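You operate a simulated robot arm through the tools that you are given. There is no shell and no other tool. Be economical: measure what you need, move in short steps, check, and stop when the job is done.

You run a simulated robot arm. Do the job below in one go: nothing can be reset, and whatever is moved stays where it is left.

TASK
Fetch the toffee and set it on the low top from the left of the third film bench. Fetch the white pad and set it on the high top from the left of the third film bench. Take the yellow pad on the middle right shelf of the steel rack and put it away on the low top from the left of the first film bench. Do these in any order.

Only the result counts: the job must be done as asked and must still hold three seconds after the hand-in. Knocking over, shifting, dropping, spilling or breaking anything else fails it.

THE ROBOT
A 6-joint arm with a two-finger gripper on a trunk, on a base that drives. Base frame: it is fixed to the floor where the robot stands at the start and does not move with it; the origin is under the middle of the robot, x ahead of it, y to its left, z up; the surface under the hand at the start is at about z = 0.78. Units: m, degrees, N and s.
Its first joint turns from -166.0 to 166.0 degrees. Places, roughly: high top of the third film bench [0.7, 0.1, 0.8]; low top of the first film bench (20x59 cm) [-1.5, 5.24, 0.6]; low top of the third film bench (20x58 cm) [0.44, 0.54, 0.6]; yellow pad [-6.5, -4.25, 1]. Payload 2.45 kg.
The tool frame sits at the grasp point between the pads (the TCP): z along the fingers, y along the line on which they close. The tips reach 0.02 m beyond it. The gripper opens to 0.14 m. The gripper's body begins 0.168 m behind the TCP.
Orientation is told as [roll, pitch, yaw] about the base's x, y, z axes, in that order, counted from this pose: with the fingers straight down and closing along the base's y, the tool's x points along the base's -x, its y along +y and its z along -z.

THE INTERFACE
- The arm moves only by the tool play_rows. Its argument "moves" is a list of rows, each a list of 7 numbers: the turn, a rotation vector about the tool's x, y, z in degrees, then the shift along the tool's x, y, z in m, then the closure in counts, from 0 (fully open) to 255 (shut). In form: [[wx, wy, wz, x, y, z, claw], ...]. A call has 1 to 12 rows; each row shifts and turns the commanded pose from where the row before left it, along the tool's axes as they then stand. A row lasts 0.2 s, in which the tool goes at most 0.05 m and 8.6 degrees; a call with a longer step from one row to the next is refused whole, and so is a gripper value outside its range. Where a pose cannot be reached the arm comes as near as it can. A force on the tool above 40 N (or 10 N above the force at the start of the call, whichever is more), or a blocked arm, ends the call early, and 0.2 s more pass. The fingers move at their own pace (about 0.045 m/s each) and stop on an object; they squeeze with about 39 N. The grip force told is the motor's: it shows also when the fingers shut on nothing. Time passes only in rows, and 0.2 s behind the last, so rows that do not move let the fingers close. The reply holds the time, the measured pose of the TCP, the force on the tool along the base axes, the opening and the grip force, in the units named above and with some noise, with the torque about the TCP (base axes, N m) and any sound that the robot's microphone picked up.
- Cameras (640 x 400 px; columns grow to the right, rows downward): "scene" is now at [-0.1066, 0.2132, 1.1329]; the picture's right is [0.42, -0.91, 0.00], its down [-0.39, -0.18, -0.90] and it looks along [0.82, 0.38, -0.43] (base axes); focal length 279 px, centre (320, 200). "wrist" rides on the gripper at [0.078, 0.011, -0.209] in the tool frame; the picture's right is [-0.14, 0.99, 0.00], its down [-0.92, -0.13, -0.37] and it looks along [-0.37, -0.05, 0.93] (tool axes); focal length 280 px, centre (320, 200). There is no depth. A picture from a camera that has moved, and an enlarged one, comes with that camera's place and axes in the base frame and with its lens.
- camera(camera): a new picture of that camera. The clock stands still meanwhile.
- base_move(legs): drives the robot by 1 to 6 legs, each [ahead, left, turn to the left] in m, m and degrees, along the robot's own axes; the way and the turn of a leg run together, so that a leg with both is an arc; at most 1.5 m and 180 degrees a leg. The arm and the cameras ride along, it lands a little off, and it stops where it bumps. It gives what a move gives.
- turn_head(pan, tilt): turns the head with the scene camera to pan (to the left, within 143 degrees either way) and tilt (down, from -29 to 69), counted from straight ahead of the robot. It gives what a move gives.
- close_up(camera, box): a new picture of the part [left, top, right, bottom] of that camera's present view, enlarged. The clock stands still meanwhile.
- close_job(): hands the job in; it is judged then, once.

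Go step by step. Nothing tells you exact positions but the pictures and the camera data: compare them with the known pose of the tool, close in by small moves and look again before you grip or let go. The budget is 165 turns and 128 pictures, counting those below and the enlarged ones. Unless the task says otherwise, let go and move clear before handing in, and close with one line.

The tools are called after "Emit:" as a command line: name --pt "numbers of a row" for each row, then --argument value for the rest, lists and objects as JSON in quotes. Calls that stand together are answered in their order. play_rows: Moves the arm, as the interface text tells. Its arguments: {"type":"object","properties":{"moves":{"type":"array","items":{"type":"array","items":{"type":"number"}}}},"required":["moves"]} The other tools are called the same way: base_move (legs) drives the base; turn_head (pan, tilt) turns the head that bears the scene camera; camera (camera) takes a picture; close_up (camera, box) takes an enlarged picture of a part of a camera's view; close_job () hands the job in.

At the start:

```text
time_s: 0.0
ee_pos: [0.6015, 0.1752, 1.03]
tool_rot: [0.0, 0.0, -0.1]
contact_force: [0.4, -0.7, 0.8]
moment: [0.01, -0.01, 0.04]
grip_width: 0.1402
gripper_force: 0.0
robot x, y, heading: [0.002, -0.0033, 0.0]
head pan, tilt: [24.6, 25.6]
```

scene: 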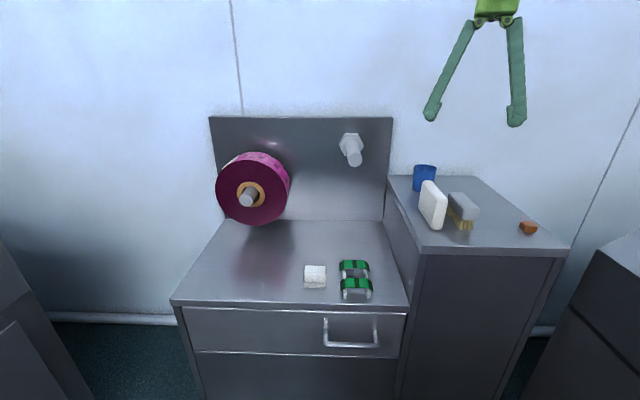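
wrist: 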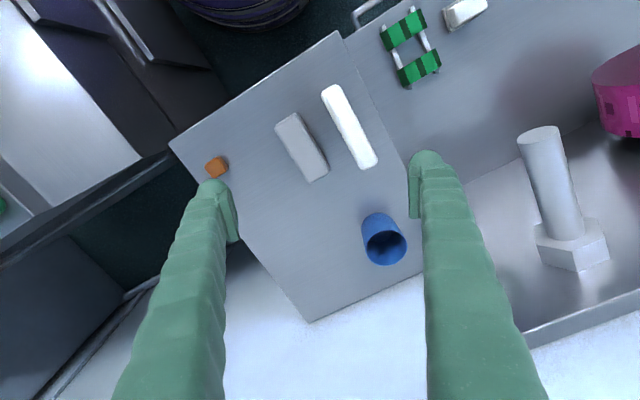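

I see a bench with a low top (white block, green item) and a high top (blue cup, white slab, brush, small orange piece). I'll enlarge to identify them.

Emit:
close_up --camera "scene" --box '[380, 140, 560, 260]'

Emit:
close_up --camera "scene" --box '[270, 240, 400, 320]'

Emit:
close_up --camera "wrist" --box '[170, 0, 490, 200]'

```text
3.33 times, centred on (470, 200) of scene
camera zoom: at [-0.1066, 0.2132, 1.1329], right [0.42, -0.91, 0.0], down [-0.39, -0.18, -0.9], along [0.82, 0.38, -0.43], focal length 931 px, centre (-180, 200)
```

zoom: 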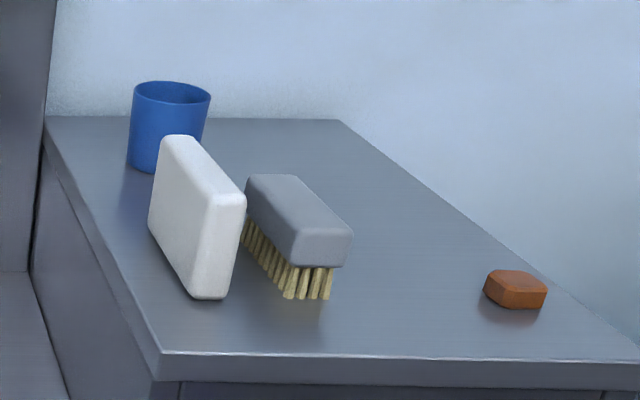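

```text
4.92 times, centred on (335, 280) of scene
camera zoom: at [-0.1066, 0.2132, 1.1329], right [0.42, -0.91, 0.0], down [-0.39, -0.18, -0.9], along [0.82, 0.38, -0.43], focal length 1374 px, centre (246, -194)
```

zoom: 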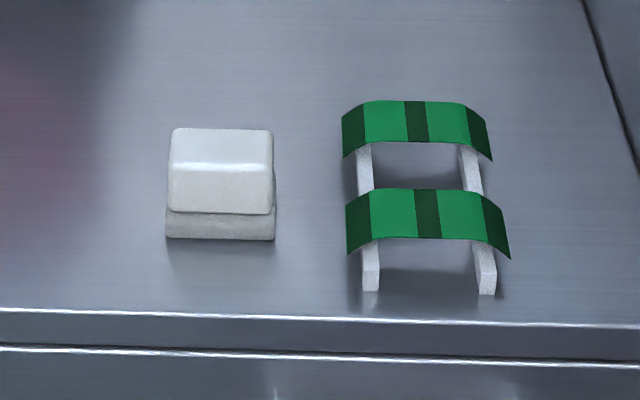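

```text
2.00 times, centred on (330, 100) of wrist
camera zoom: at [0.5228, 0.1861, 1.239], right [0.14, 0.99, 0.0], down [0.92, -0.13, 0.37], along [0.37, -0.05, -0.93], focal length 561 px, centre (300, 400)
```

zoom: 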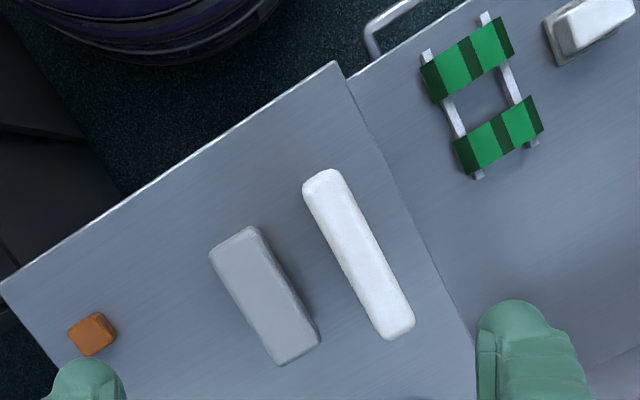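

The stepped white block and the white slab are both candidates, so I need to see the yellow pad's shape for comparison. I'll look around the room first.

Emit:
turn_head --pan 80 --tilt 10

Emit:
camera --camera "scene"

Emit:
turn_head --pan 140 --tilt 10

Emit:
camera --camera "scene"

Emit:
turn_head --pan -140 --tilt 10

Emit:
camera --camera "scene"

Emit:
turn_head --pan -70 --tilt 10

Emit:
camera --camera "scene"

```text
time_s: 1.2
ee_pos: [0.6022, 0.1755, 1.03]
tool_rot: [0.0, 0.0, 0.0]
contact_force: [1.1, 0.4, 0.2]
moment: [0.03, 0.01, -0.02]
grip_width: 0.14
gripper_force: 0.1
robot x, y, heading: [0.002, -0.002, -0.1]
head pan, tilt: [80.0, 10.0]
```

```text
122 pictures are left
camera scene: at [-0.174, 0.2665, 1.1581], right [0.98, -0.17, 0.0], down [-0.03, -0.17, -0.98], along [0.17, 0.97, -0.17], focal length 279 px, centre (320, 200)
```

scene: 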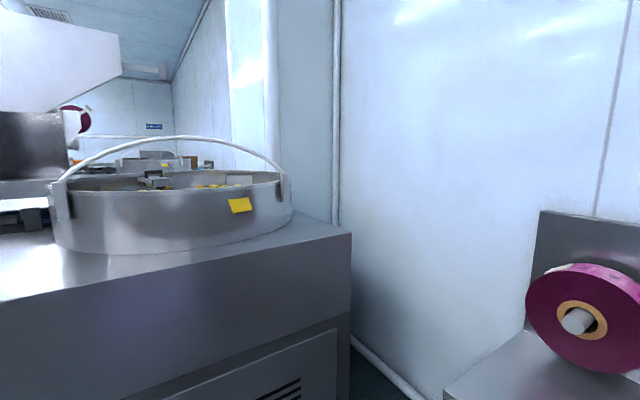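

```text
time_s: 2.5
ee_pos: [0.6009, 0.1754, 1.0294]
tool_rot: [0.0, 0.1, 0.0]
contact_force: [0.1, -0.7, -0.2]
moment: [0.0, -0.02, 0.0]
grip_width: 0.1402
gripper_force: 0.1
robot x, y, heading: [0.0002, -0.0012, 0.3]
head pan, tilt: [140.0, 10.0]
```

```text
121 pictures are left
camera scene: at [-0.2614, 0.2348, 1.1582], right [0.64, 0.77, 0.0], down [0.13, -0.11, -0.98], along [-0.75, 0.63, -0.17], focal length 279 px, centre (320, 200)
```

scene: 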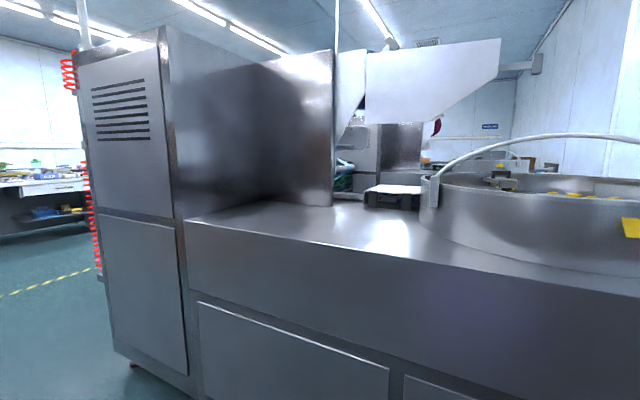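

```text
time_s: 6.4
ee_pos: [0.6017, 0.1745, 1.0294]
tool_rot: [-0.1, 0.0, 0.0]
contact_force: [0.1, -0.7, 0.0]
moment: [-0.01, -0.01, -0.03]
grip_width: 0.1398
gripper_force: 0.2
robot x, y, heading: [-0.0003, 0.0002, -0.1]
head pan, tilt: [-140.0, 10.0]
```

```text
120 pictures are left
camera scene: at [-0.2615, 0.1152, 1.1582], right [-0.64, 0.77, 0.0], down [0.13, 0.11, -0.98], along [-0.75, -0.63, -0.17], focal length 279 px, centre (320, 200)
```

scene: 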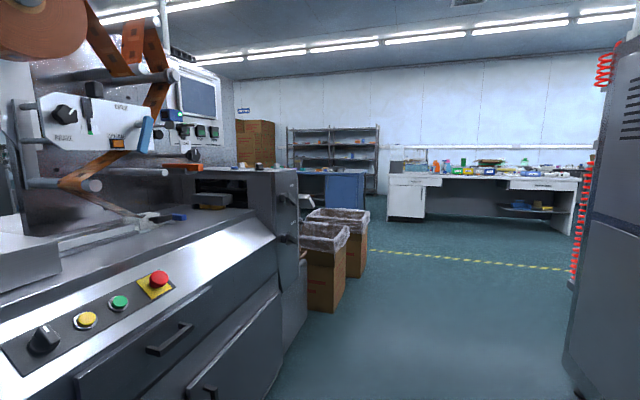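

```text
time_s: 7.8
ee_pos: [0.6022, 0.1755, 1.0308]
tool_rot: [0.0, 0.0, 0.0]
contact_force: [0.2, 0.9, 0.1]
moment: [0.0, 0.01, 0.07]
grip_width: 0.1401
gripper_force: 0.0
robot x, y, heading: [-0.0056, -0.0029, -0.0]
head pan, tilt: [-70.0, 10.0]
```

```text
119 pictures are left
camera scene: at [-0.1585, 0.0876, 1.1582], right [-0.94, -0.34, 0.0], down [-0.06, 0.16, -0.98], along [0.34, -0.93, -0.17], focal length 279 px, centre (320, 200)
```

scene: 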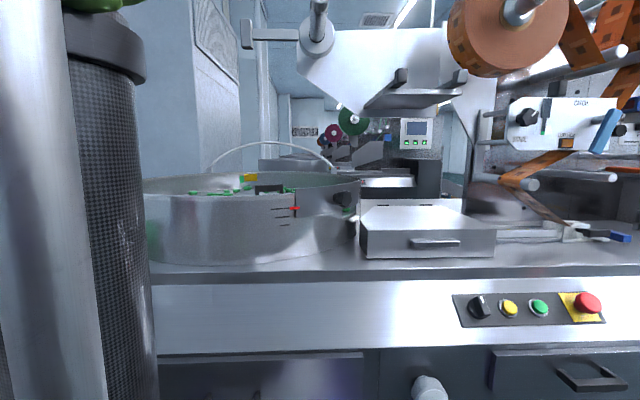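

This is a packaging hall turned about 25° from my base frame; the rack is visible far behind me. I'll zoom in on it and the tables before moving.

Emit:
turn_head --pan -142 --tilt 10

Emit:
close_up --camera "scene" --box '[240, 110, 400, 210]'

Emit:
close_up --camera "scene" --box '[360, 130, 580, 240]'

Emit:
turn_head --pan -105 --tilt 40

Emit:
camera --camera "scene"

```text
time_s: 9.2
ee_pos: [0.6029, 0.1749, 1.0303]
tool_rot: [0.0, 0.0, 0.0]
contact_force: [0.3, 0.2, -0.2]
moment: [0.03, -0.03, 0.0]
grip_width: 0.14
gripper_force: 0.0
robot x, y, heading: [0.0007, 0.0019, -0.0]
head pan, tilt: [-142.0, 10.0]
```

```text
4.00 times, centred on (320, 160) of scene
camera zoom: at [-0.2635, 0.1177, 1.1582], right [-0.62, 0.79, 0.0], down [0.14, 0.11, -0.98], along [-0.78, -0.61, -0.17], focal length 1117 px, centre (320, 360)
```

zoom: 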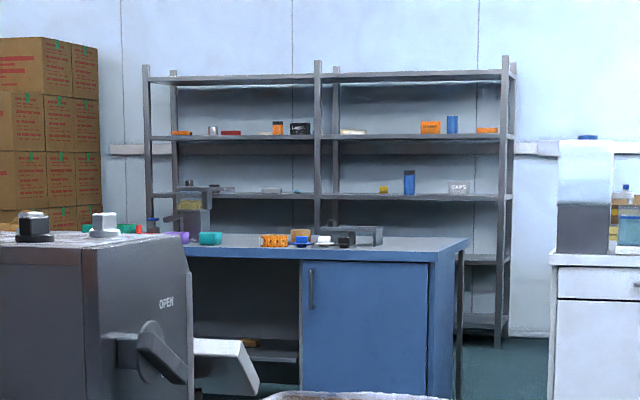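

```text
2.91 times, centred on (470, 185) of scene
camera zoom: at [-0.2635, 0.1177, 1.1582], right [-0.62, 0.79, 0.0], down [0.14, 0.11, -0.98], along [-0.78, -0.61, -0.17], focal length 812 px, centre (-116, 244)
```

zoom: 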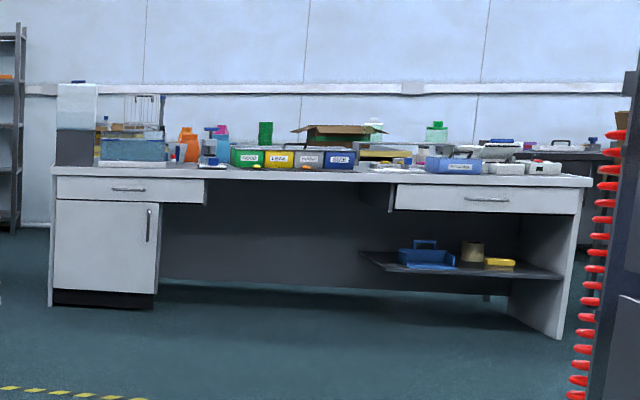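

```text
time_s: 10.3
ee_pos: [0.6019, 0.1751, 1.0312]
tool_rot: [0.0, 0.0, -0.1]
contact_force: [0.4, 0.9, 0.0]
moment: [-0.02, 0.02, -0.03]
grip_width: 0.14
gripper_force: 0.1
robot x, y, heading: [-0.0015, -0.0027, 0.3]
head pan, tilt: [-105.0, 40.0]
```

```text
116 pictures are left
camera scene: at [-0.2123, 0.0928, 1.1106], right [-0.97, 0.26, 0.0], down [0.17, 0.62, -0.77], along [-0.2, -0.74, -0.64], focal length 279 px, centre (320, 200)
```

scene: 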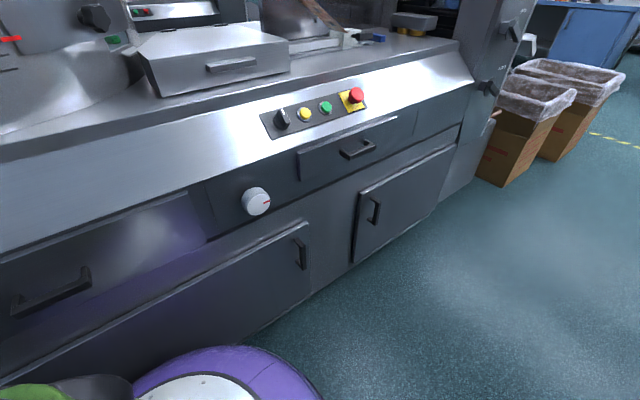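

The rack stands behind a blue worktable; the passage runs back between the machines. I'll tuck the arm and back out, shifting left to clear the bins.

Emit:
play_rows --pt "0 0 0 0.035 0 -0.03 0" --pt "0 0 0 0.035 -0.02 -0.03 0" --pt "0 0 0 0.035 -0.03 -0.01 0" --pt "0 0 0 0.045 -0.02 0 0" --pt "0 0 0 0.045 -0.02 0 0" --pt "0 0 0 0.045 -0.02 0 0" --pt "0 0 0 0.045 -0.02 0 0"

Emit:
base_move --legs '[[-0.68, 0.29, 0], [0, 0, -155.4]]'

Emit:
turn_head --pan 0 --tilt 20

Emit:
camera --camera "scene"

```text
refused: row 2 steps farther than a row can; nothing moved
```

```text
time_s: 20.7
ee_pos: [-1.1512, -0.1256, 1.0289]
tool_rot: [0.0, 0.0, -156.1]
contact_force: [-0.7, -0.8, -0.3]
moment: [-0.02, -0.04, -0.03]
grip_width: 0.1396
gripper_force: 0.1
robot x, y, heading: [-0.6704, 0.2779, -155.8]
head pan, tilt: [-105.0, 40.0]
```

```text
time_s: 22.5
ee_pos: [-1.1512, -0.126, 1.0299]
tool_rot: [0.1, 0.0, -156.0]
contact_force: [0.1, 1.2, -0.5]
moment: [0.0, -0.01, -0.01]
grip_width: 0.1402
gripper_force: 0.2
robot x, y, heading: [-0.6692, 0.2788, -156.0]
head pan, tilt: [0.0, 20.0]
```

```text
115 pictures are left
camera scene: at [-0.5142, 0.158, 1.1419], right [-0.41, 0.91, 0.0], down [0.31, 0.14, -0.94], along [-0.86, -0.38, -0.34], focal length 279 px, centre (320, 200)
```

scene: 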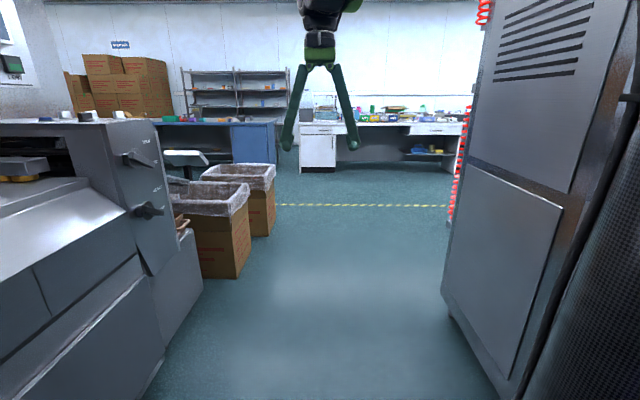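

The way ahead is clear with about 0.55 m both sides. I'll tuck the arm and drive forward.

Emit:
play_rows --pt "0 0 0 0.035 0 -0.03 0" --pt "0 0 0 0.035 -0.02 -0.02 0" --pt "0 0 0 0.035 -0.03 -0.01 0" --pt "0 0 0 0.045 -0.02 0 0" --pt "0 0 0 0.045 -0.02 0 0" --pt "0 0 0 0.045 -0.02 0 0" --pt "0 0 0 0.045 -0.02 0 0"

Emit:
base_move --legs '[[1.5, 0, 0], [1.5, 0, 0]]'

Emit:
camera --camera "scene"

```text
time_s: 24.1
ee_pos: [-0.946, 0.109, 1.0903]
tool_rot: [0.1, 0.0, -156.0]
contact_force: [-1.1, -0.5, 0.4]
moment: [0.04, -0.06, 0.0]
grip_width: 0.1399
gripper_force: 0.0
robot x, y, heading: [-0.6739, 0.2803, -156.0]
head pan, tilt: [0.0, 20.0]
```

```text
time_s: 38.5
ee_pos: [-3.7126, -1.0211, 1.0904]
tool_rot: [0.0, -0.1, -159.1]
contact_force: [0.8, -0.5, -0.1]
moment: [0.05, 0.01, 0.0]
grip_width: 0.1399
gripper_force: 0.1
robot x, y, heading: [-3.4295, -0.863, -159.4]
head pan, tilt: [0.0, 20.0]
```

```text
114 pictures are left
camera scene: at [-3.2797, -0.9945, 1.1419], right [-0.36, 0.93, 0.0], down [0.32, 0.12, -0.94], along [-0.88, -0.34, -0.34], focal length 279 px, centre (320, 200)
```

scene: 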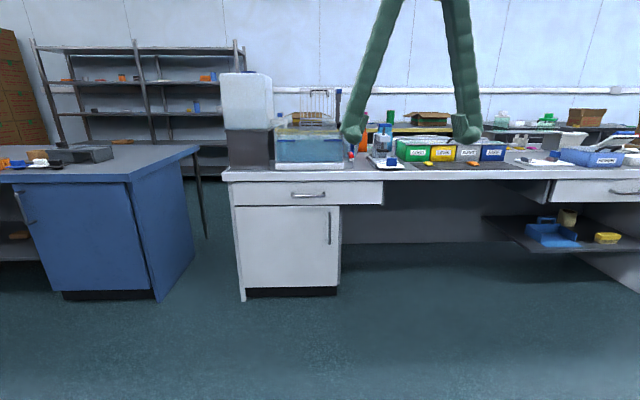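

The gap between blue table and white bench seems only about 0.5 m. I'll look for another way and inspect items on both tables.

Emit:
turn_head --pan 60 --tilt 20

Emit:
camera --camera "scene"

Emit:
turn_head --pan -60 --tilt 20

Emit:
camera --camera "scene"

Emit:
turn_head --pan 30 --tilt 10

Emit:
close_up --camera "scene" --box '[220, 60, 460, 210]'

Emit:
turn_head --pan -20 --tilt 10

Emit:
close_up --camera "scene" --box '[160, 70, 480, 260]'

```text
time_s: 39.8
ee_pos: [-3.712, -1.022, 1.0915]
tool_rot: [0.0, 0.0, -159.1]
contact_force: [0.7, -0.6, 0.0]
moment: [-0.01, 0.01, -0.02]
grip_width: 0.14
gripper_force: 0.0
robot x, y, heading: [-3.4318, -0.8662, -159.0]
head pan, tilt: [60.0, 20.0]
```

```text
113 pictures are left
camera scene: at [-3.2075, -1.0532, 1.1419], right [-0.99, 0.16, 0.0], down [0.05, 0.34, -0.94], along [-0.15, -0.93, -0.34], focal length 279 px, centre (320, 200)
```

scene: 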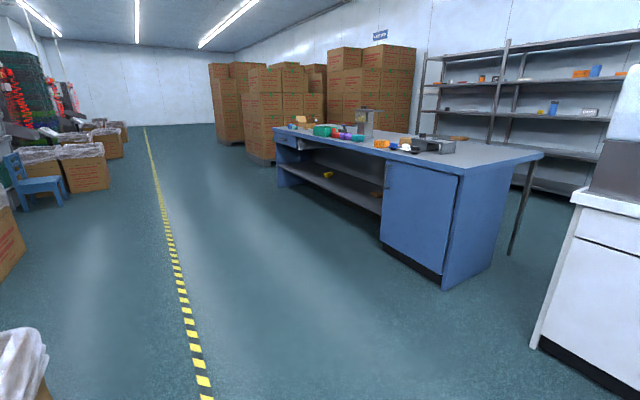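

```text
time_s: 41.8
ee_pos: [-3.7125, -1.0203, 1.0897]
tool_rot: [0.0, 0.0, -159.2]
contact_force: [0.4, 0.0, 0.5]
moment: [-0.03, -0.01, 0.03]
grip_width: 0.14
gripper_force: 0.0
robot x, y, heading: [-3.432, -0.8621, -158.9]
head pan, tilt: [-60.0, 20.0]
```

```text
112 pictures are left
camera scene: at [-3.2651, -0.9026, 1.1419], right [0.63, 0.78, 0.0], down [0.27, -0.22, -0.94], along [-0.73, 0.59, -0.34], focal length 279 px, centre (320, 200)
```

scene: 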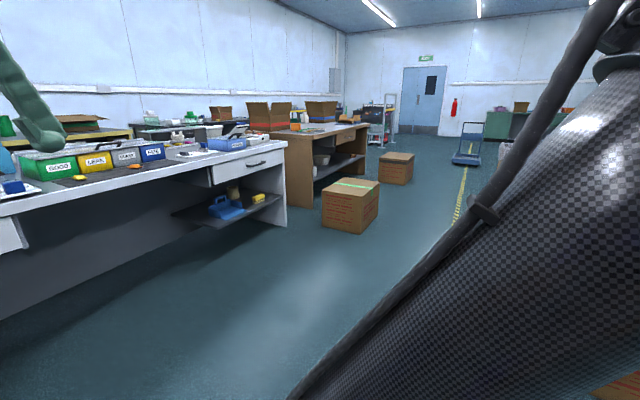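

```text
time_s: 43.5
ee_pos: [-3.7127, -1.0214, 1.0916]
tool_rot: [0.0, -0.1, -159.1]
contact_force: [-0.5, 0.4, -0.5]
moment: [0.01, 0.01, 0.01]
grip_width: 0.1403
gripper_force: 0.0
robot x, y, heading: [-3.4329, -0.864, -159.3]
head pan, tilt: [30.0, 10.0]
```

```text
2.67 times, centred on (340, 135) of scene
camera zoom: at [-3.2514, -1.0334, 1.1582], right [-0.78, 0.63, 0.0], down [0.11, 0.13, -0.98], along [-0.62, -0.76, -0.17], focal length 744 px, centre (267, 373)
```

zoom: 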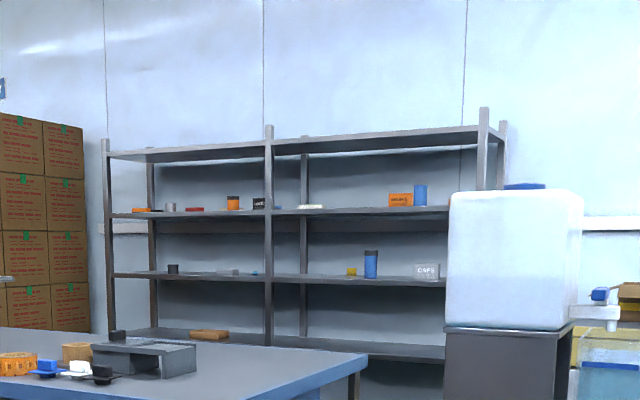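

```text
time_s: 44.6
ee_pos: [-3.7123, -1.0207, 1.0912]
tool_rot: [0.0, -0.1, -159.2]
contact_force: [-0.1, 0.4, 0.8]
moment: [0.0, -0.01, 0.01]
grip_width: 0.1399
gripper_force: 0.2
robot x, y, heading: [-3.4339, -0.8662, -159.0]
head pan, tilt: [-20.0, 10.0]
```

```text
2.00 times, centred on (320, 165) of scene
camera zoom: at [-3.2857, -0.9628, 1.1582], right [-0.02, 1.0, 0.0], down [0.17, 0.0, -0.98], along [-0.98, -0.02, -0.17], focal length 558 px, centre (320, 270)
```

zoom: 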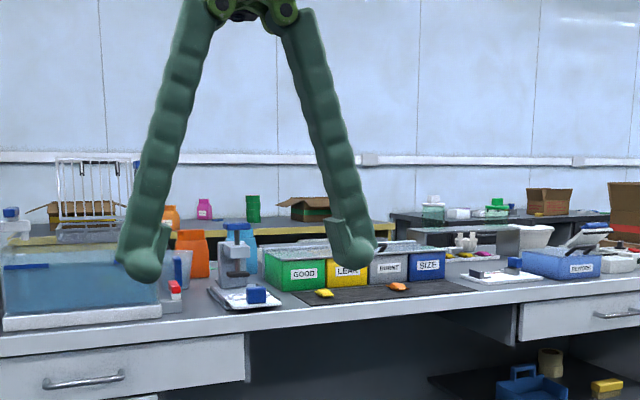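

The left route round the blue table may be needed. I'll look straight down at my own footprint and then at the table's left end.

Emit:
turn_head --pan 90 --tilt 69

Emit:
camera --camera "scene"

Emit:
turn_head --pan 0 --tilt 69

Emit:
camera --camera "scene"

```text
time_s: 46.5
ee_pos: [-3.7125, -1.0212, 1.0911]
tool_rot: [0.0, 0.0, -159.0]
contact_force: [0.7, 0.0, -1.2]
moment: [0.0, -0.01, -0.01]
grip_width: 0.1396
gripper_force: 0.0
robot x, y, heading: [-3.4323, -0.8649, -159.0]
head pan, tilt: [90.0, 68.8]
```

```text
109 pictures are left
camera scene: at [-3.1728, -1.0135, 1.0744], right [-0.93, -0.36, 0.0], down [-0.33, 0.87, -0.36], along [0.13, -0.34, -0.93], focal length 279 px, centre (320, 200)
```

scene: 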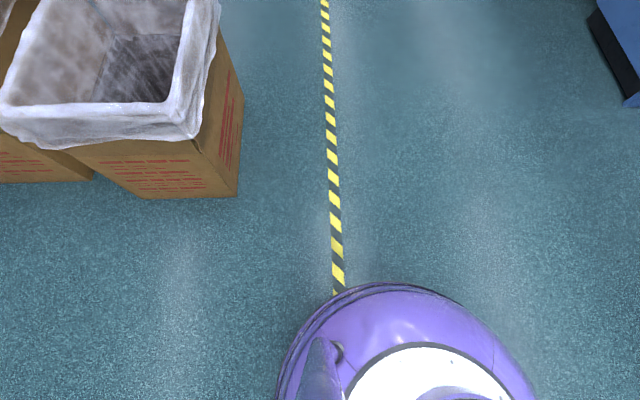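

```text
time_s: 48.2
ee_pos: [-3.713, -1.021, 1.0901]
tool_rot: [0.1, 0.1, -159.1]
contact_force: [-0.2, 0.1, 0.0]
moment: [0.0, -0.01, 0.0]
grip_width: 0.1398
gripper_force: 0.1
robot x, y, heading: [-3.4313, -0.8659, -159.0]
head pan, tilt: [0.0, 68.8]
```

```text
108 pictures are left
camera scene: at [-3.245, -0.9812, 1.0743], right [-0.36, 0.93, 0.0], down [0.87, 0.33, -0.36], along [-0.34, -0.13, -0.93], focal length 279 px, centre (320, 200)
```

scene: 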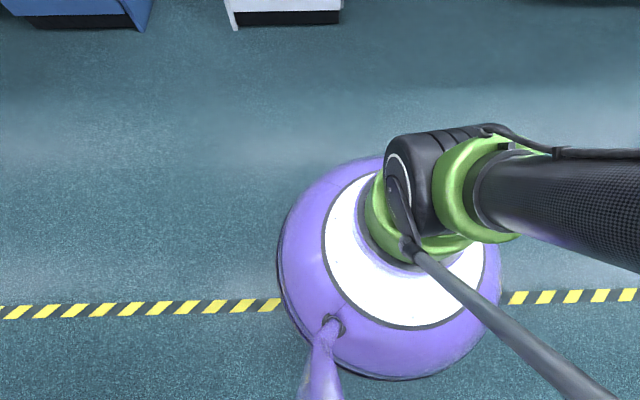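

Base radius is about 0.31 m, so the 0.49 m gap is out; I'll go around the blue table's left end. Turning left and driving along the aisle.

Emit:
base_move --legs '[[0, 0, 93.6], [1.5, -0.1, 0], [1.5, -0.1, 0]]'

Emit:
turn_head --pan -40 --tilt 20

Emit:
camera --camera "scene"

Emit:
turn_head --pan -105 --tilt 25

Emit:
camera --camera "scene"

```text
refused: leg 2 is longer than a leg can be; nothing moved
```

```text
time_s: 49.4
ee_pos: [-3.7117, -1.0214, 1.0901]
tool_rot: [-0.1, 0.0, -159.1]
contact_force: [0.3, -0.3, 0.8]
moment: [-0.02, -0.03, 0.0]
grip_width: 0.1402
gripper_force: 0.0
robot x, y, heading: [-3.4328, -0.8662, -158.9]
head pan, tilt: [-40.0, 20.0]
```

```text
107 pictures are left
camera scene: at [-3.2808, -0.9308, 1.1418], right [0.33, 0.95, 0.0], down [0.32, -0.11, -0.94], along [-0.89, 0.31, -0.34], focal length 279 px, centre (320, 200)
```

scene: 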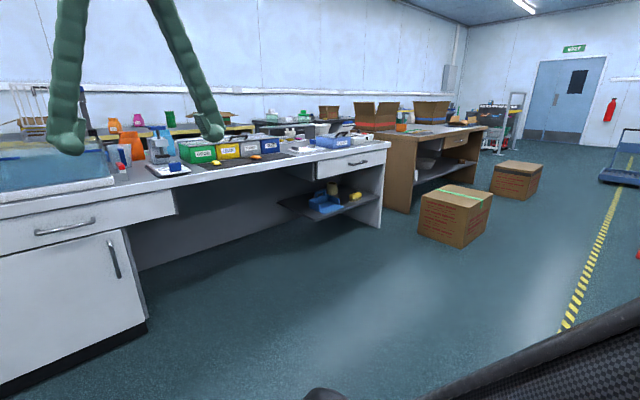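

```text
time_s: 50.7
ee_pos: [-3.7129, -1.021, 1.09]
tool_rot: [-0.1, -0.1, -159.1]
contact_force: [-0.2, -0.1, 0.2]
moment: [0.0, -0.04, -0.02]
grip_width: 0.1397
gripper_force: 0.0
robot x, y, heading: [-3.433, -0.8661, -159.1]
head pan, tilt: [-105.0, 25.0]
```

```text
106 pictures are left
camera scene: at [-3.2023, -0.8696, 1.1338], right [0.99, 0.1, 0.0], down [0.04, -0.42, -0.91], along [-0.09, 0.9, -0.42], focal length 279 px, centre (320, 200)
```

scene: 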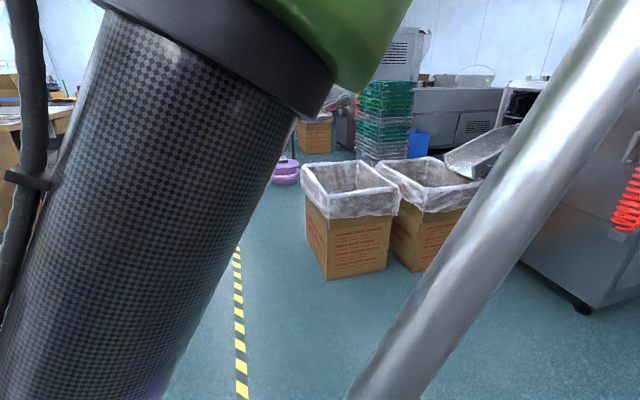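

Emit:
base_move --legs '[[0, 0, 93.6], [1.48, -0.1, 0], [1.48, -0.1, 0]]'

Emit:
turn_head --pan -50 --tilt 20

Emit:
camera --camera "scene"

```text
time_s: 68.9
ee_pos: [-2.1752, -3.8584, 1.0902]
tool_rot: [0.1, 0.0, -64.8]
contact_force: [0.2, 0.1, 0.8]
moment: [0.01, 0.03, 0.01]
grip_width: 0.1399
gripper_force: 0.0
robot x, y, heading: [-2.3544, -3.5879, -64.6]
head pan, tilt: [-105.0, 25.0]
```

```text
time_s: 70.1
ee_pos: [-2.1757, -3.8593, 1.0907]
tool_rot: [-0.1, 0.0, -64.7]
contact_force: [0.3, 0.0, -1.1]
moment: [0.01, 0.0, 0.0]
grip_width: 0.1401
gripper_force: 0.0
robot x, y, heading: [-2.3526, -3.5974, -64.8]
head pan, tilt: [-50.0, 20.0]
```

```text
105 pictures are left
camera scene: at [-2.3147, -3.4304, 1.1419], right [-0.91, 0.42, 0.0], down [0.14, 0.31, -0.94], along [-0.39, -0.85, -0.34], focal length 279 px, centre (320, 200)
```

scene: 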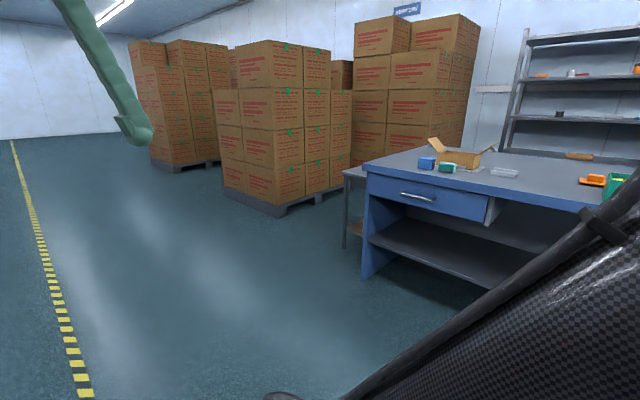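

There's a passage (~0.85 m) between the grey stool at the table's left end and the pallet of boxes. I'll line up with it.

Emit:
base_move --legs '[[1.48, 0, 0], [0, 0, -90]]'

Emit:
turn_head --pan 0 --tilt 30

Emit:
camera --camera "scene"

```text
time_s: 81.4
ee_pos: [-1.9693, -5.1272, 1.0912]
tool_rot: [0.0, 0.0, -154.7]
contact_force: [-1.4, -0.8, -0.3]
moment: [0.02, -0.02, 0.01]
grip_width: 0.14
gripper_force: 0.1
robot x, y, heading: [-1.7027, -4.9491, -154.5]
head pan, tilt: [-50.0, 20.0]
```

```text
time_s: 82.6
ee_pos: [-1.9702, -5.1284, 1.0915]
tool_rot: [0.0, 0.0, -154.6]
contact_force: [0.0, -0.3, 0.1]
moment: [0.0, 0.01, -0.02]
grip_width: 0.1402
gripper_force: 0.0
robot x, y, heading: [-1.6967, -4.9512, -154.8]
head pan, tilt: [0.0, 30.0]
```

```text
104 pictures are left
camera scene: at [-1.5372, -5.0665, 1.1258], right [-0.43, 0.9, 0.0], down [0.45, 0.21, -0.87], along [-0.78, -0.37, -0.5], focal length 279 px, centre (320, 200)
```

scene: 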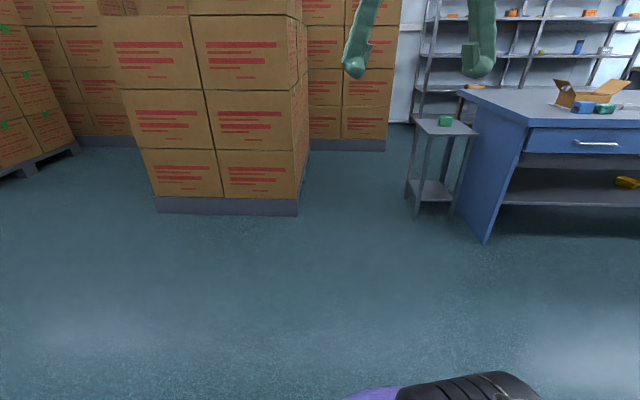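

Passage is lined up: pallet at left, stool with a green block at right, with a second stack behind. I'll drive forward in two steps and look.

Emit:
base_move --legs '[[1.0, -0.03, 0], [0.9, -0.03, 0]]'

Emit:
camera --camera "scene"

Emit:
turn_head --pan -60 --tilt 30

Emit:
camera --camera "scene"

```text
time_s: 92.1
ee_pos: [-3.7173, -5.8671, 1.0919]
tool_rot: [-0.1, 0.1, -156.2]
contact_force: [-0.6, -0.6, 0.4]
moment: [-0.03, 0.01, -0.02]
grip_width: 0.1401
gripper_force: 0.0
robot x, y, heading: [-3.4463, -5.6944, -156.0]
head pan, tilt: [0.0, 30.0]
```

```text
103 pictures are left
camera scene: at [-3.2834, -5.8174, 1.1258], right [-0.4, 0.92, 0.0], down [0.46, 0.2, -0.87], along [-0.79, -0.35, -0.5], focal length 279 px, centre (320, 200)
```

scene: 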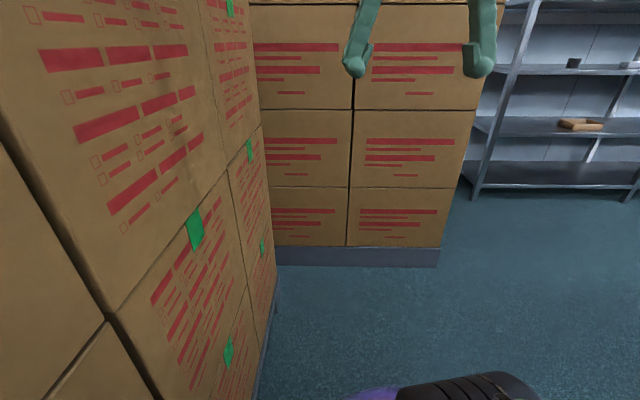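

```text
time_s: 93.4
ee_pos: [-3.7175, -5.8663, 1.0907]
tool_rot: [-0.1, 0.0, -156.2]
contact_force: [-0.6, 0.0, -0.1]
moment: [0.03, 0.01, 0.04]
grip_width: 0.1402
gripper_force: 0.1
robot x, y, heading: [-3.4429, -5.6948, -156.4]
head pan, tilt: [-60.0, 30.0]
```

```text
102 pictures are left
camera scene: at [-3.2736, -5.7276, 1.1258], right [0.59, 0.81, 0.0], down [0.4, -0.3, -0.87], along [-0.7, 0.51, -0.5], focal length 279 px, centre (320, 200)
```

scene: 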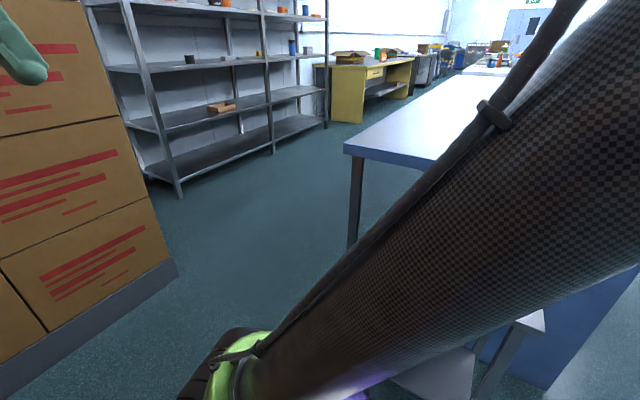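

The next corridor lies between the rear stack and the table back (~0.8 m). I'll retract the tool, go forward 0.68 m, then check before sliding right.

Emit:
play_rows --pt "0 0 0 0.045 0 0 0" --pt "0 0 0 0.045 0 0 0"

Emit:
base_move --legs '[[0.68, 0, 0.8]]'

Emit:
turn_head --pan -60 --tilt 45

Emit:
camera --camera "scene"

```text
time_s: 94.0
ee_pos: [-3.6349, -5.8309, 1.0895]
tool_rot: [0.0, 0.0, -156.2]
contact_force: [-0.4, 0.0, -0.4]
moment: [0.02, -0.04, -0.01]
grip_width: 0.1399
gripper_force: 0.1
robot x, y, heading: [-3.4445, -5.6924, -156.2]
head pan, tilt: [-60.0, 30.0]
```

```text
time_s: 97.8
ee_pos: [-4.2574, -6.1152, 1.0902]
tool_rot: [-0.1, 0.0, -155.4]
contact_force: [0.1, -0.1, -0.4]
moment: [-0.01, 0.04, 0.03]
grip_width: 0.14
gripper_force: 0.1
robot x, y, heading: [-4.0687, -5.9769, -155.5]
head pan, tilt: [-60.0, 30.0]
```

```text
time_s: 98.5
ee_pos: [-4.2576, -6.1146, 1.0909]
tool_rot: [0.0, 0.0, -155.3]
contact_force: [-0.6, -0.4, 0.5]
moment: [0.03, -0.04, -0.01]
grip_width: 0.1401
gripper_force: 0.1
robot x, y, heading: [-4.0734, -5.9782, -155.7]
head pan, tilt: [-60.0, 45.0]
```

```text
101 pictures are left
camera scene: at [-3.8906, -6.0108, 1.1033], right [0.58, 0.82, 0.0], down [0.58, -0.41, -0.71], along [-0.58, 0.41, -0.71], focal length 279 px, centre (320, 200)
```

scene: 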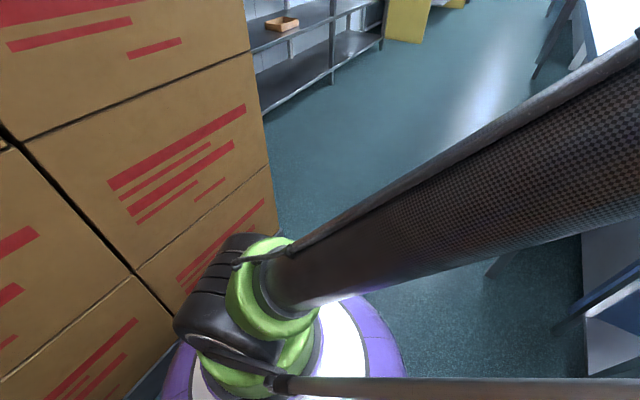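

Position looks right: roughly 0.4 m to the stack front and to the table back. Sliding right along the corridor.

Emit:
base_move --legs '[[0, -0.75, 0], [0, -0.75, 0]]'

Emit:
turn_head --pan 0 --tilt 25

Emit:
camera --camera "scene"

```text
time_s: 106.3
ee_pos: [-4.887, -4.742, 1.0897]
tool_rot: [0.0, 0.0, -155.5]
contact_force: [0.3, 0.0, -0.3]
moment: [-0.02, -0.01, 0.03]
grip_width: 0.1399
gripper_force: 0.0
robot x, y, heading: [-4.7011, -4.603, -155.5]
head pan, tilt: [-60.0, 45.0]
```

```text
time_s: 107.6
ee_pos: [-4.8868, -4.7416, 1.0899]
tool_rot: [0.0, 0.0, -155.5]
contact_force: [0.7, -0.9, 0.7]
moment: [0.0, 0.03, 0.03]
grip_width: 0.1399
gripper_force: 0.0
robot x, y, heading: [-4.7011, -4.6018, -155.5]
head pan, tilt: [0.0, 25.0]
```

```text
100 pictures are left
camera scene: at [-4.5377, -4.723, 1.1338], right [-0.41, 0.91, 0.0], down [0.38, 0.17, -0.91], along [-0.82, -0.37, -0.42], focal length 279 px, centre (320, 200)
```

scene: 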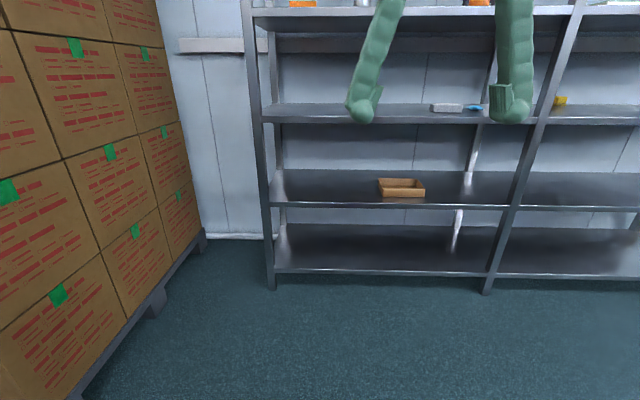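

The yellow pad is at the right bay of the middle shelf. Moving in front of it and closer.

Emit:
base_move --legs '[[0.45, -1.07, 0]]'

Emit:
camera --camera "scene"

```text
time_s: 113.5
ee_pos: [-5.7551, -3.9669, 1.0902]
tool_rot: [0.0, 0.0, -154.4]
contact_force: [0.1, -0.4, -1.2]
moment: [-0.01, 0.01, 0.04]
grip_width: 0.1401
gripper_force: 0.2
robot x, y, heading: [-5.5697, -3.8266, -154.6]
head pan, tilt: [0.0, 25.0]
```

```text
99 pictures are left
camera scene: at [-5.4058, -3.942, 1.1338], right [-0.43, 0.9, 0.0], down [0.38, 0.18, -0.91], along [-0.82, -0.39, -0.42], focal length 279 px, centre (320, 200)
```

scene: 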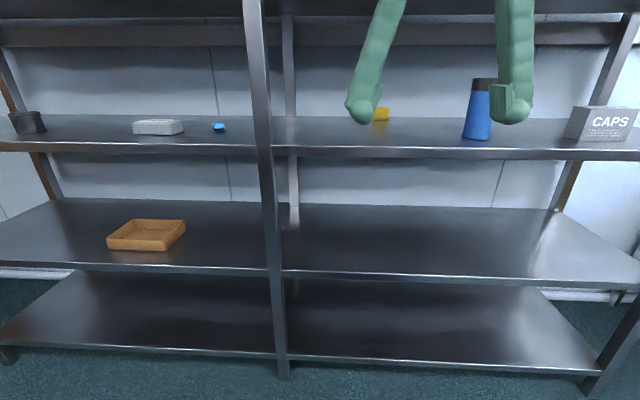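

Emit:
close_up --camera "scene" --box '[320, 60, 480, 160]'

Emit:
turn_head --pan 0 --tilt 0

Emit:
camera --camera "scene"

Emit:
camera --camera "wrist"

```text
4.00 times, centred on (400, 110) of scene
camera zoom: at [-5.4058, -3.942, 1.1338], right [-0.43, 0.9, 0.0], down [0.38, 0.18, -0.91], along [-0.82, -0.39, -0.42], focal length 1117 px, centre (0, 560)
```

zoom: 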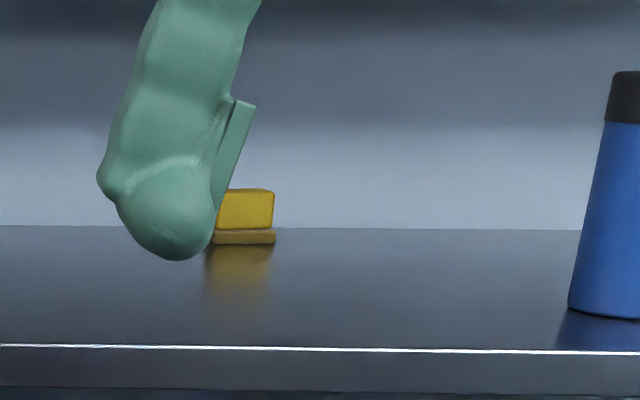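

```text
time_s: 114.4
ee_pos: [-5.7554, -3.9673, 1.0892]
tool_rot: [0.0, 0.0, -154.3]
contact_force: [0.3, -0.8, 0.7]
moment: [-0.02, -0.01, -0.02]
grip_width: 0.14
gripper_force: 0.0
robot x, y, heading: [-5.5699, -3.8285, -154.2]
head pan, tilt: [0.0, 0.0]
```

```text
97 pictures are left
camera scene: at [-5.4039, -3.9411, 1.1741], right [-0.43, 0.9, 0.0], down [0.0, 0.0, -1.0], along [-0.9, -0.43, 0.0], focal length 279 px, centre (320, 200)
```

scene: 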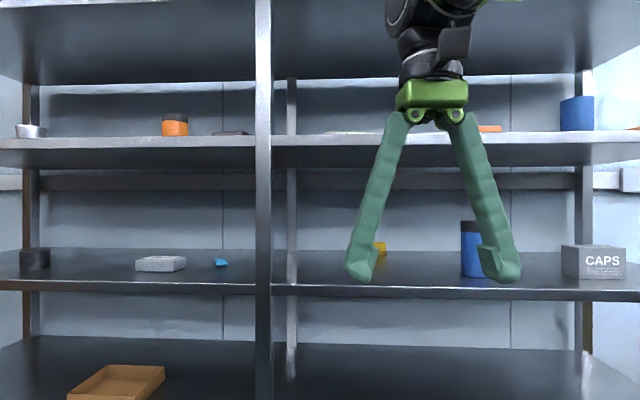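

```text
96 pictures are left
camera wrist: at [-5.6813, -3.9431, 1.299], right [0.31, -0.95, 0.0], down [-0.89, -0.28, 0.37], along [-0.35, -0.11, -0.93], focal length 280 px, centre (320, 200)
```

wrist: 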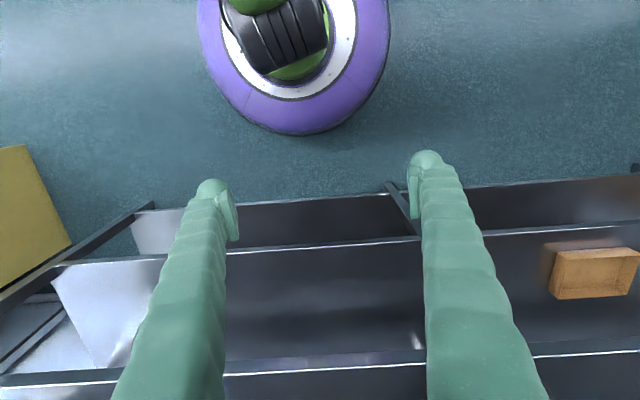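

The yellow pad is a stepped block, identical in shape to the white stepped one on bench three's low top — so that's the white pad. I'll tilt the tool forward for a shelf approach and look again.

Emit:
play_rows --pt "0 -8.5 0 -0.04 0 0 0" --pt "0 -8.5 0 -0.0396 0 0.006 0" --pt "0 -8.5 0 -0.038 0 0.012 0" --pt "0 -8.5 0 -0.036 0 0.017 0" --pt "0 -8.5 0 -0.033 0 0.0224 0" --pt "0 -8.5 0 -0.029 0 0.027 0" --pt "0 -8.5 0 -0.025 0 0.031 0"

Emit:
turn_head --pan -5 --tilt 15

Emit:
camera --camera "scene"

Emit:
camera --camera "wrist"

```text
time_s: 116.0
ee_pos: [-6.0095, -4.0881, 1.0887]
tool_rot: [0.1, -59.6, -154.4]
contact_force: [-0.3, 0.4, 0.1]
moment: [0.01, 0.03, -0.01]
grip_width: 0.1399
gripper_force: 0.0
robot x, y, heading: [-5.5707, -3.8238, -154.5]
head pan, tilt: [0.0, 0.0]
```

```text
time_s: 116.8
ee_pos: [-6.0087, -4.0883, 1.09]
tool_rot: [0.0, -59.6, -154.3]
contact_force: [0.0, -0.2, -0.2]
moment: [0.0, -0.02, -0.02]
grip_width: 0.1397
gripper_force: 0.0
robot x, y, heading: [-5.5685, -3.8274, -154.3]
head pan, tilt: [-5.0, 15.0]
```

```text
95 pictures are left
camera scene: at [-5.4102, -3.9351, 1.1501], right [-0.35, 0.94, 0.0], down [0.24, 0.09, -0.97], along [-0.9, -0.34, -0.26], focal length 279 px, centre (320, 200)
```

scene: 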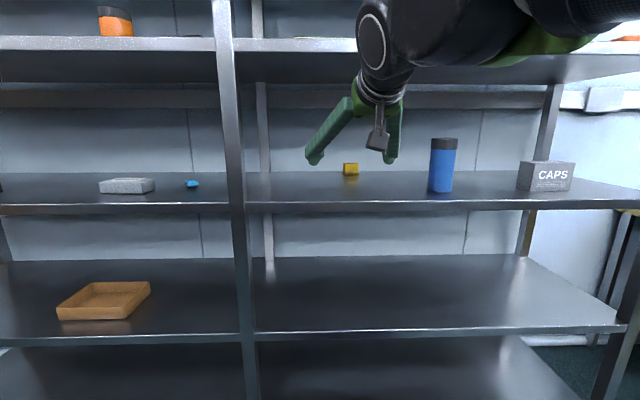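

```text
94 pictures are left
camera wrist: at [-5.8071, -4.0027, 1.1287], right [0.37, -0.92, 0.12], down [-0.19, 0.05, 0.98], along [-0.91, -0.38, -0.16], focal length 280 px, centre (320, 200)
```

wrist: 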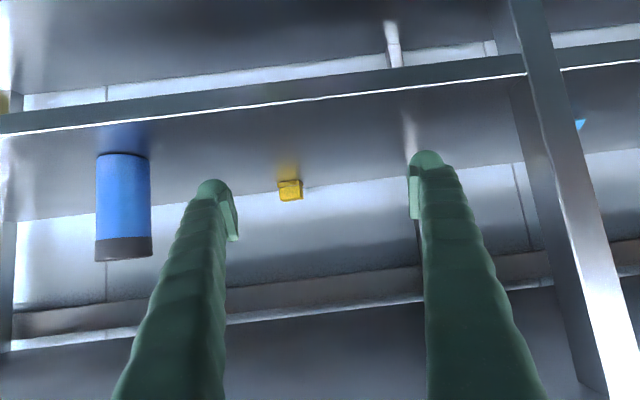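

Emit:
close_up --camera "wrist" --box '[240, 140, 340, 240]'

Emit:
close_up --camera "scene" --box '[290, 120, 420, 220]'

```text
4.00 times, centred on (290, 190) of wrist
camera zoom: at [-5.8071, -4.0027, 1.1287], right [0.37, -0.92, 0.12], down [-0.19, 0.05, 0.98], along [-0.91, -0.38, -0.16], focal length 1122 px, centre (440, 240)
```

zoom: 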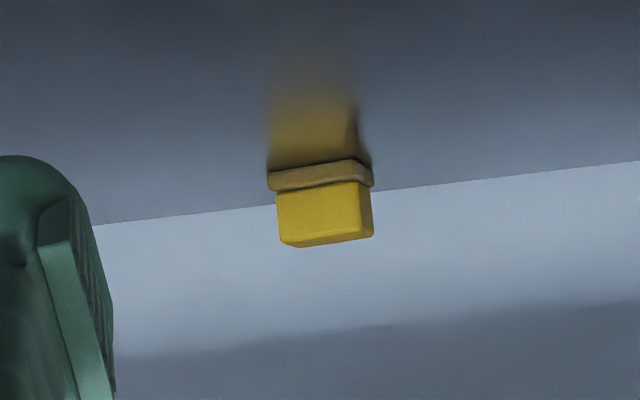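

```text
4.00 times, centred on (355, 170) of scene
camera zoom: at [-5.4102, -3.9351, 1.1501], right [-0.35, 0.94, 0.0], down [0.24, 0.09, -0.97], along [-0.9, -0.34, -0.26], focal length 1117 px, centre (180, 320)
```

zoom: 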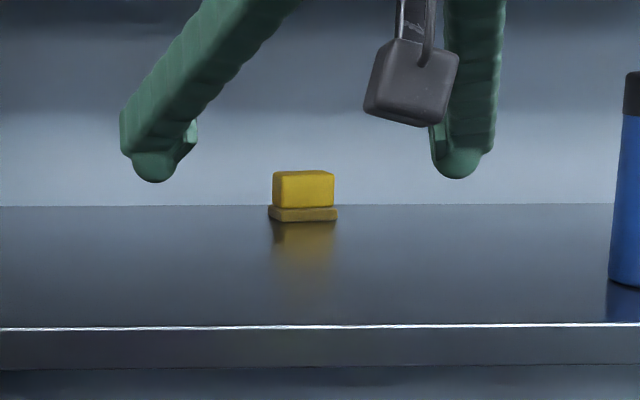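

The pad sits at about (-6.49, -4.21, base z 0.95), aligned with the rack. I'll slide right 0.10, lower, and enter the shelf part way.

Emit:
play_rows --pt "0 0 0 0 -0.05 0 0" --pt "0 0 0 0 -0.049 0 0" --pt "0 0 0 0.0345 0 0.0202 0" --pt "0 0 0 0.0345 0 0.0202 0" --pt "0 0 0 -0.02 0 0.0345 0" --pt "0 0 0 -0.02 0 0.0345 0" --pt "0 0 0 -0.02 0 0.0345 0" --pt "0 0 0 -0.02 0 0.0345 0" --pt "0 0 0 -0.02 0 0.0345 0"

Emit:
camera --camera "wrist"

Emit:
camera --camera "scene"

```text
time_s: 118.8
ee_pos: [-6.2306, -4.0856, 1.0099]
tool_rot: [0.0, -59.5, -154.2]
contact_force: [-0.2, 0.3, -0.7]
moment: [-0.01, 0.0, -0.03]
grip_width: 0.14
gripper_force: 0.1
robot x, y, heading: [-5.5682, -3.8269, -154.2]
head pan, tilt: [-5.0, 15.0]
```

```text
91 pictures are left
camera wrist: at [-6.0291, -3.9994, 1.0482], right [0.37, -0.92, 0.12], down [-0.19, 0.05, 0.98], along [-0.91, -0.38, -0.16], focal length 280 px, centre (320, 200)
```

wrist: 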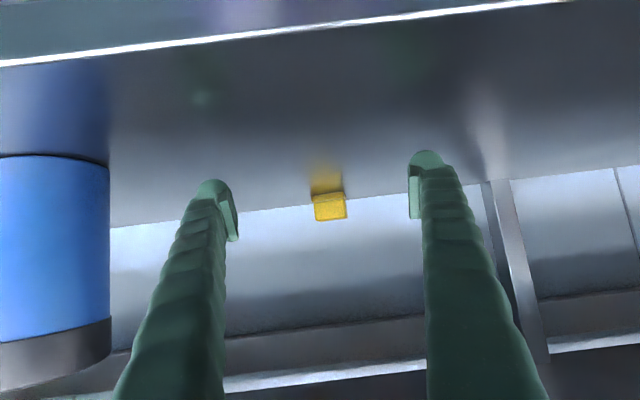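

```text
90 pictures are left
camera scene: at [-5.41, -3.9351, 1.15], right [-0.35, 0.94, 0.0], down [0.24, 0.09, -0.97], along [-0.9, -0.34, -0.26], focal length 279 px, centre (320, 200)
```

scene: 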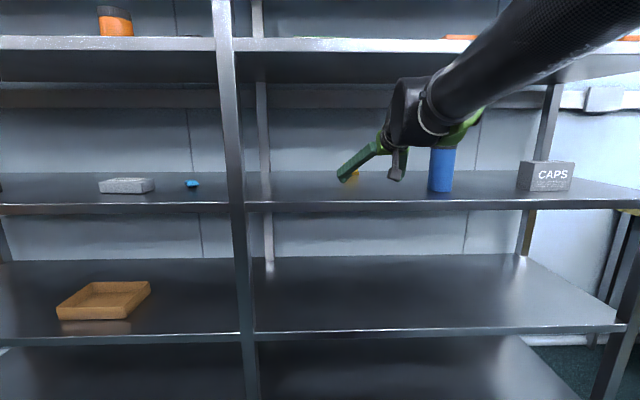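

Lateral alignment checks out. To gain headroom for the forearm I'll flatten the tool 6° more and go ahead 0.2 m.

Emit:
play_rows --pt "0 -3 0 -0.0203 0 0.0345 0" --pt "0 -3 0 -0.0185 0 0.0355 0" --pt "0 0 0 -0.0163 0 0.0365 0" --pt "0 0 0 -0.0163 0 0.0365 0" --pt "0 0 0 -0.0163 0 0.0365 0"

Emit:
camera --camera "wrist"

Emit:
camera --camera "scene"

```text
time_s: 120.0
ee_pos: [-6.4104, -4.1693, 1.0102]
tool_rot: [0.1, -65.5, -154.5]
contact_force: [0.8, -0.2, 1.2]
moment: [-0.01, 0.01, 0.01]
grip_width: 0.14
gripper_force: 0.2
robot x, y, heading: [-5.5699, -3.8224, -154.4]
head pan, tilt: [-5.0, 15.0]
```

```text
89 pictures are left
camera wrist: at [-6.2064, -4.0828, 1.0257], right [0.38, -0.92, 0.13], down [-0.1, 0.1, 0.99], along [-0.92, -0.39, -0.05], focal length 280 px, centre (320, 200)
```

wrist: 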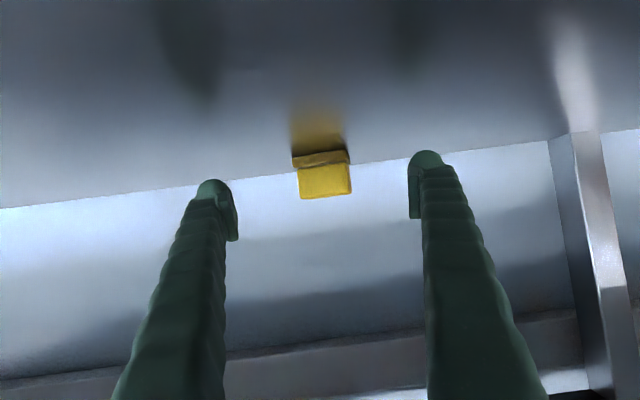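

```text
88 pictures are left
camera scene: at [-5.4101, -3.9351, 1.15], right [-0.35, 0.94, 0.0], down [0.24, 0.09, -0.97], along [-0.9, -0.34, -0.26], focal length 279 px, centre (320, 200)
```

scene: 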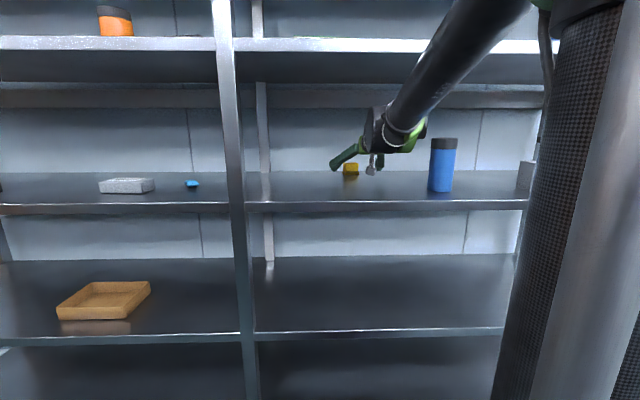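

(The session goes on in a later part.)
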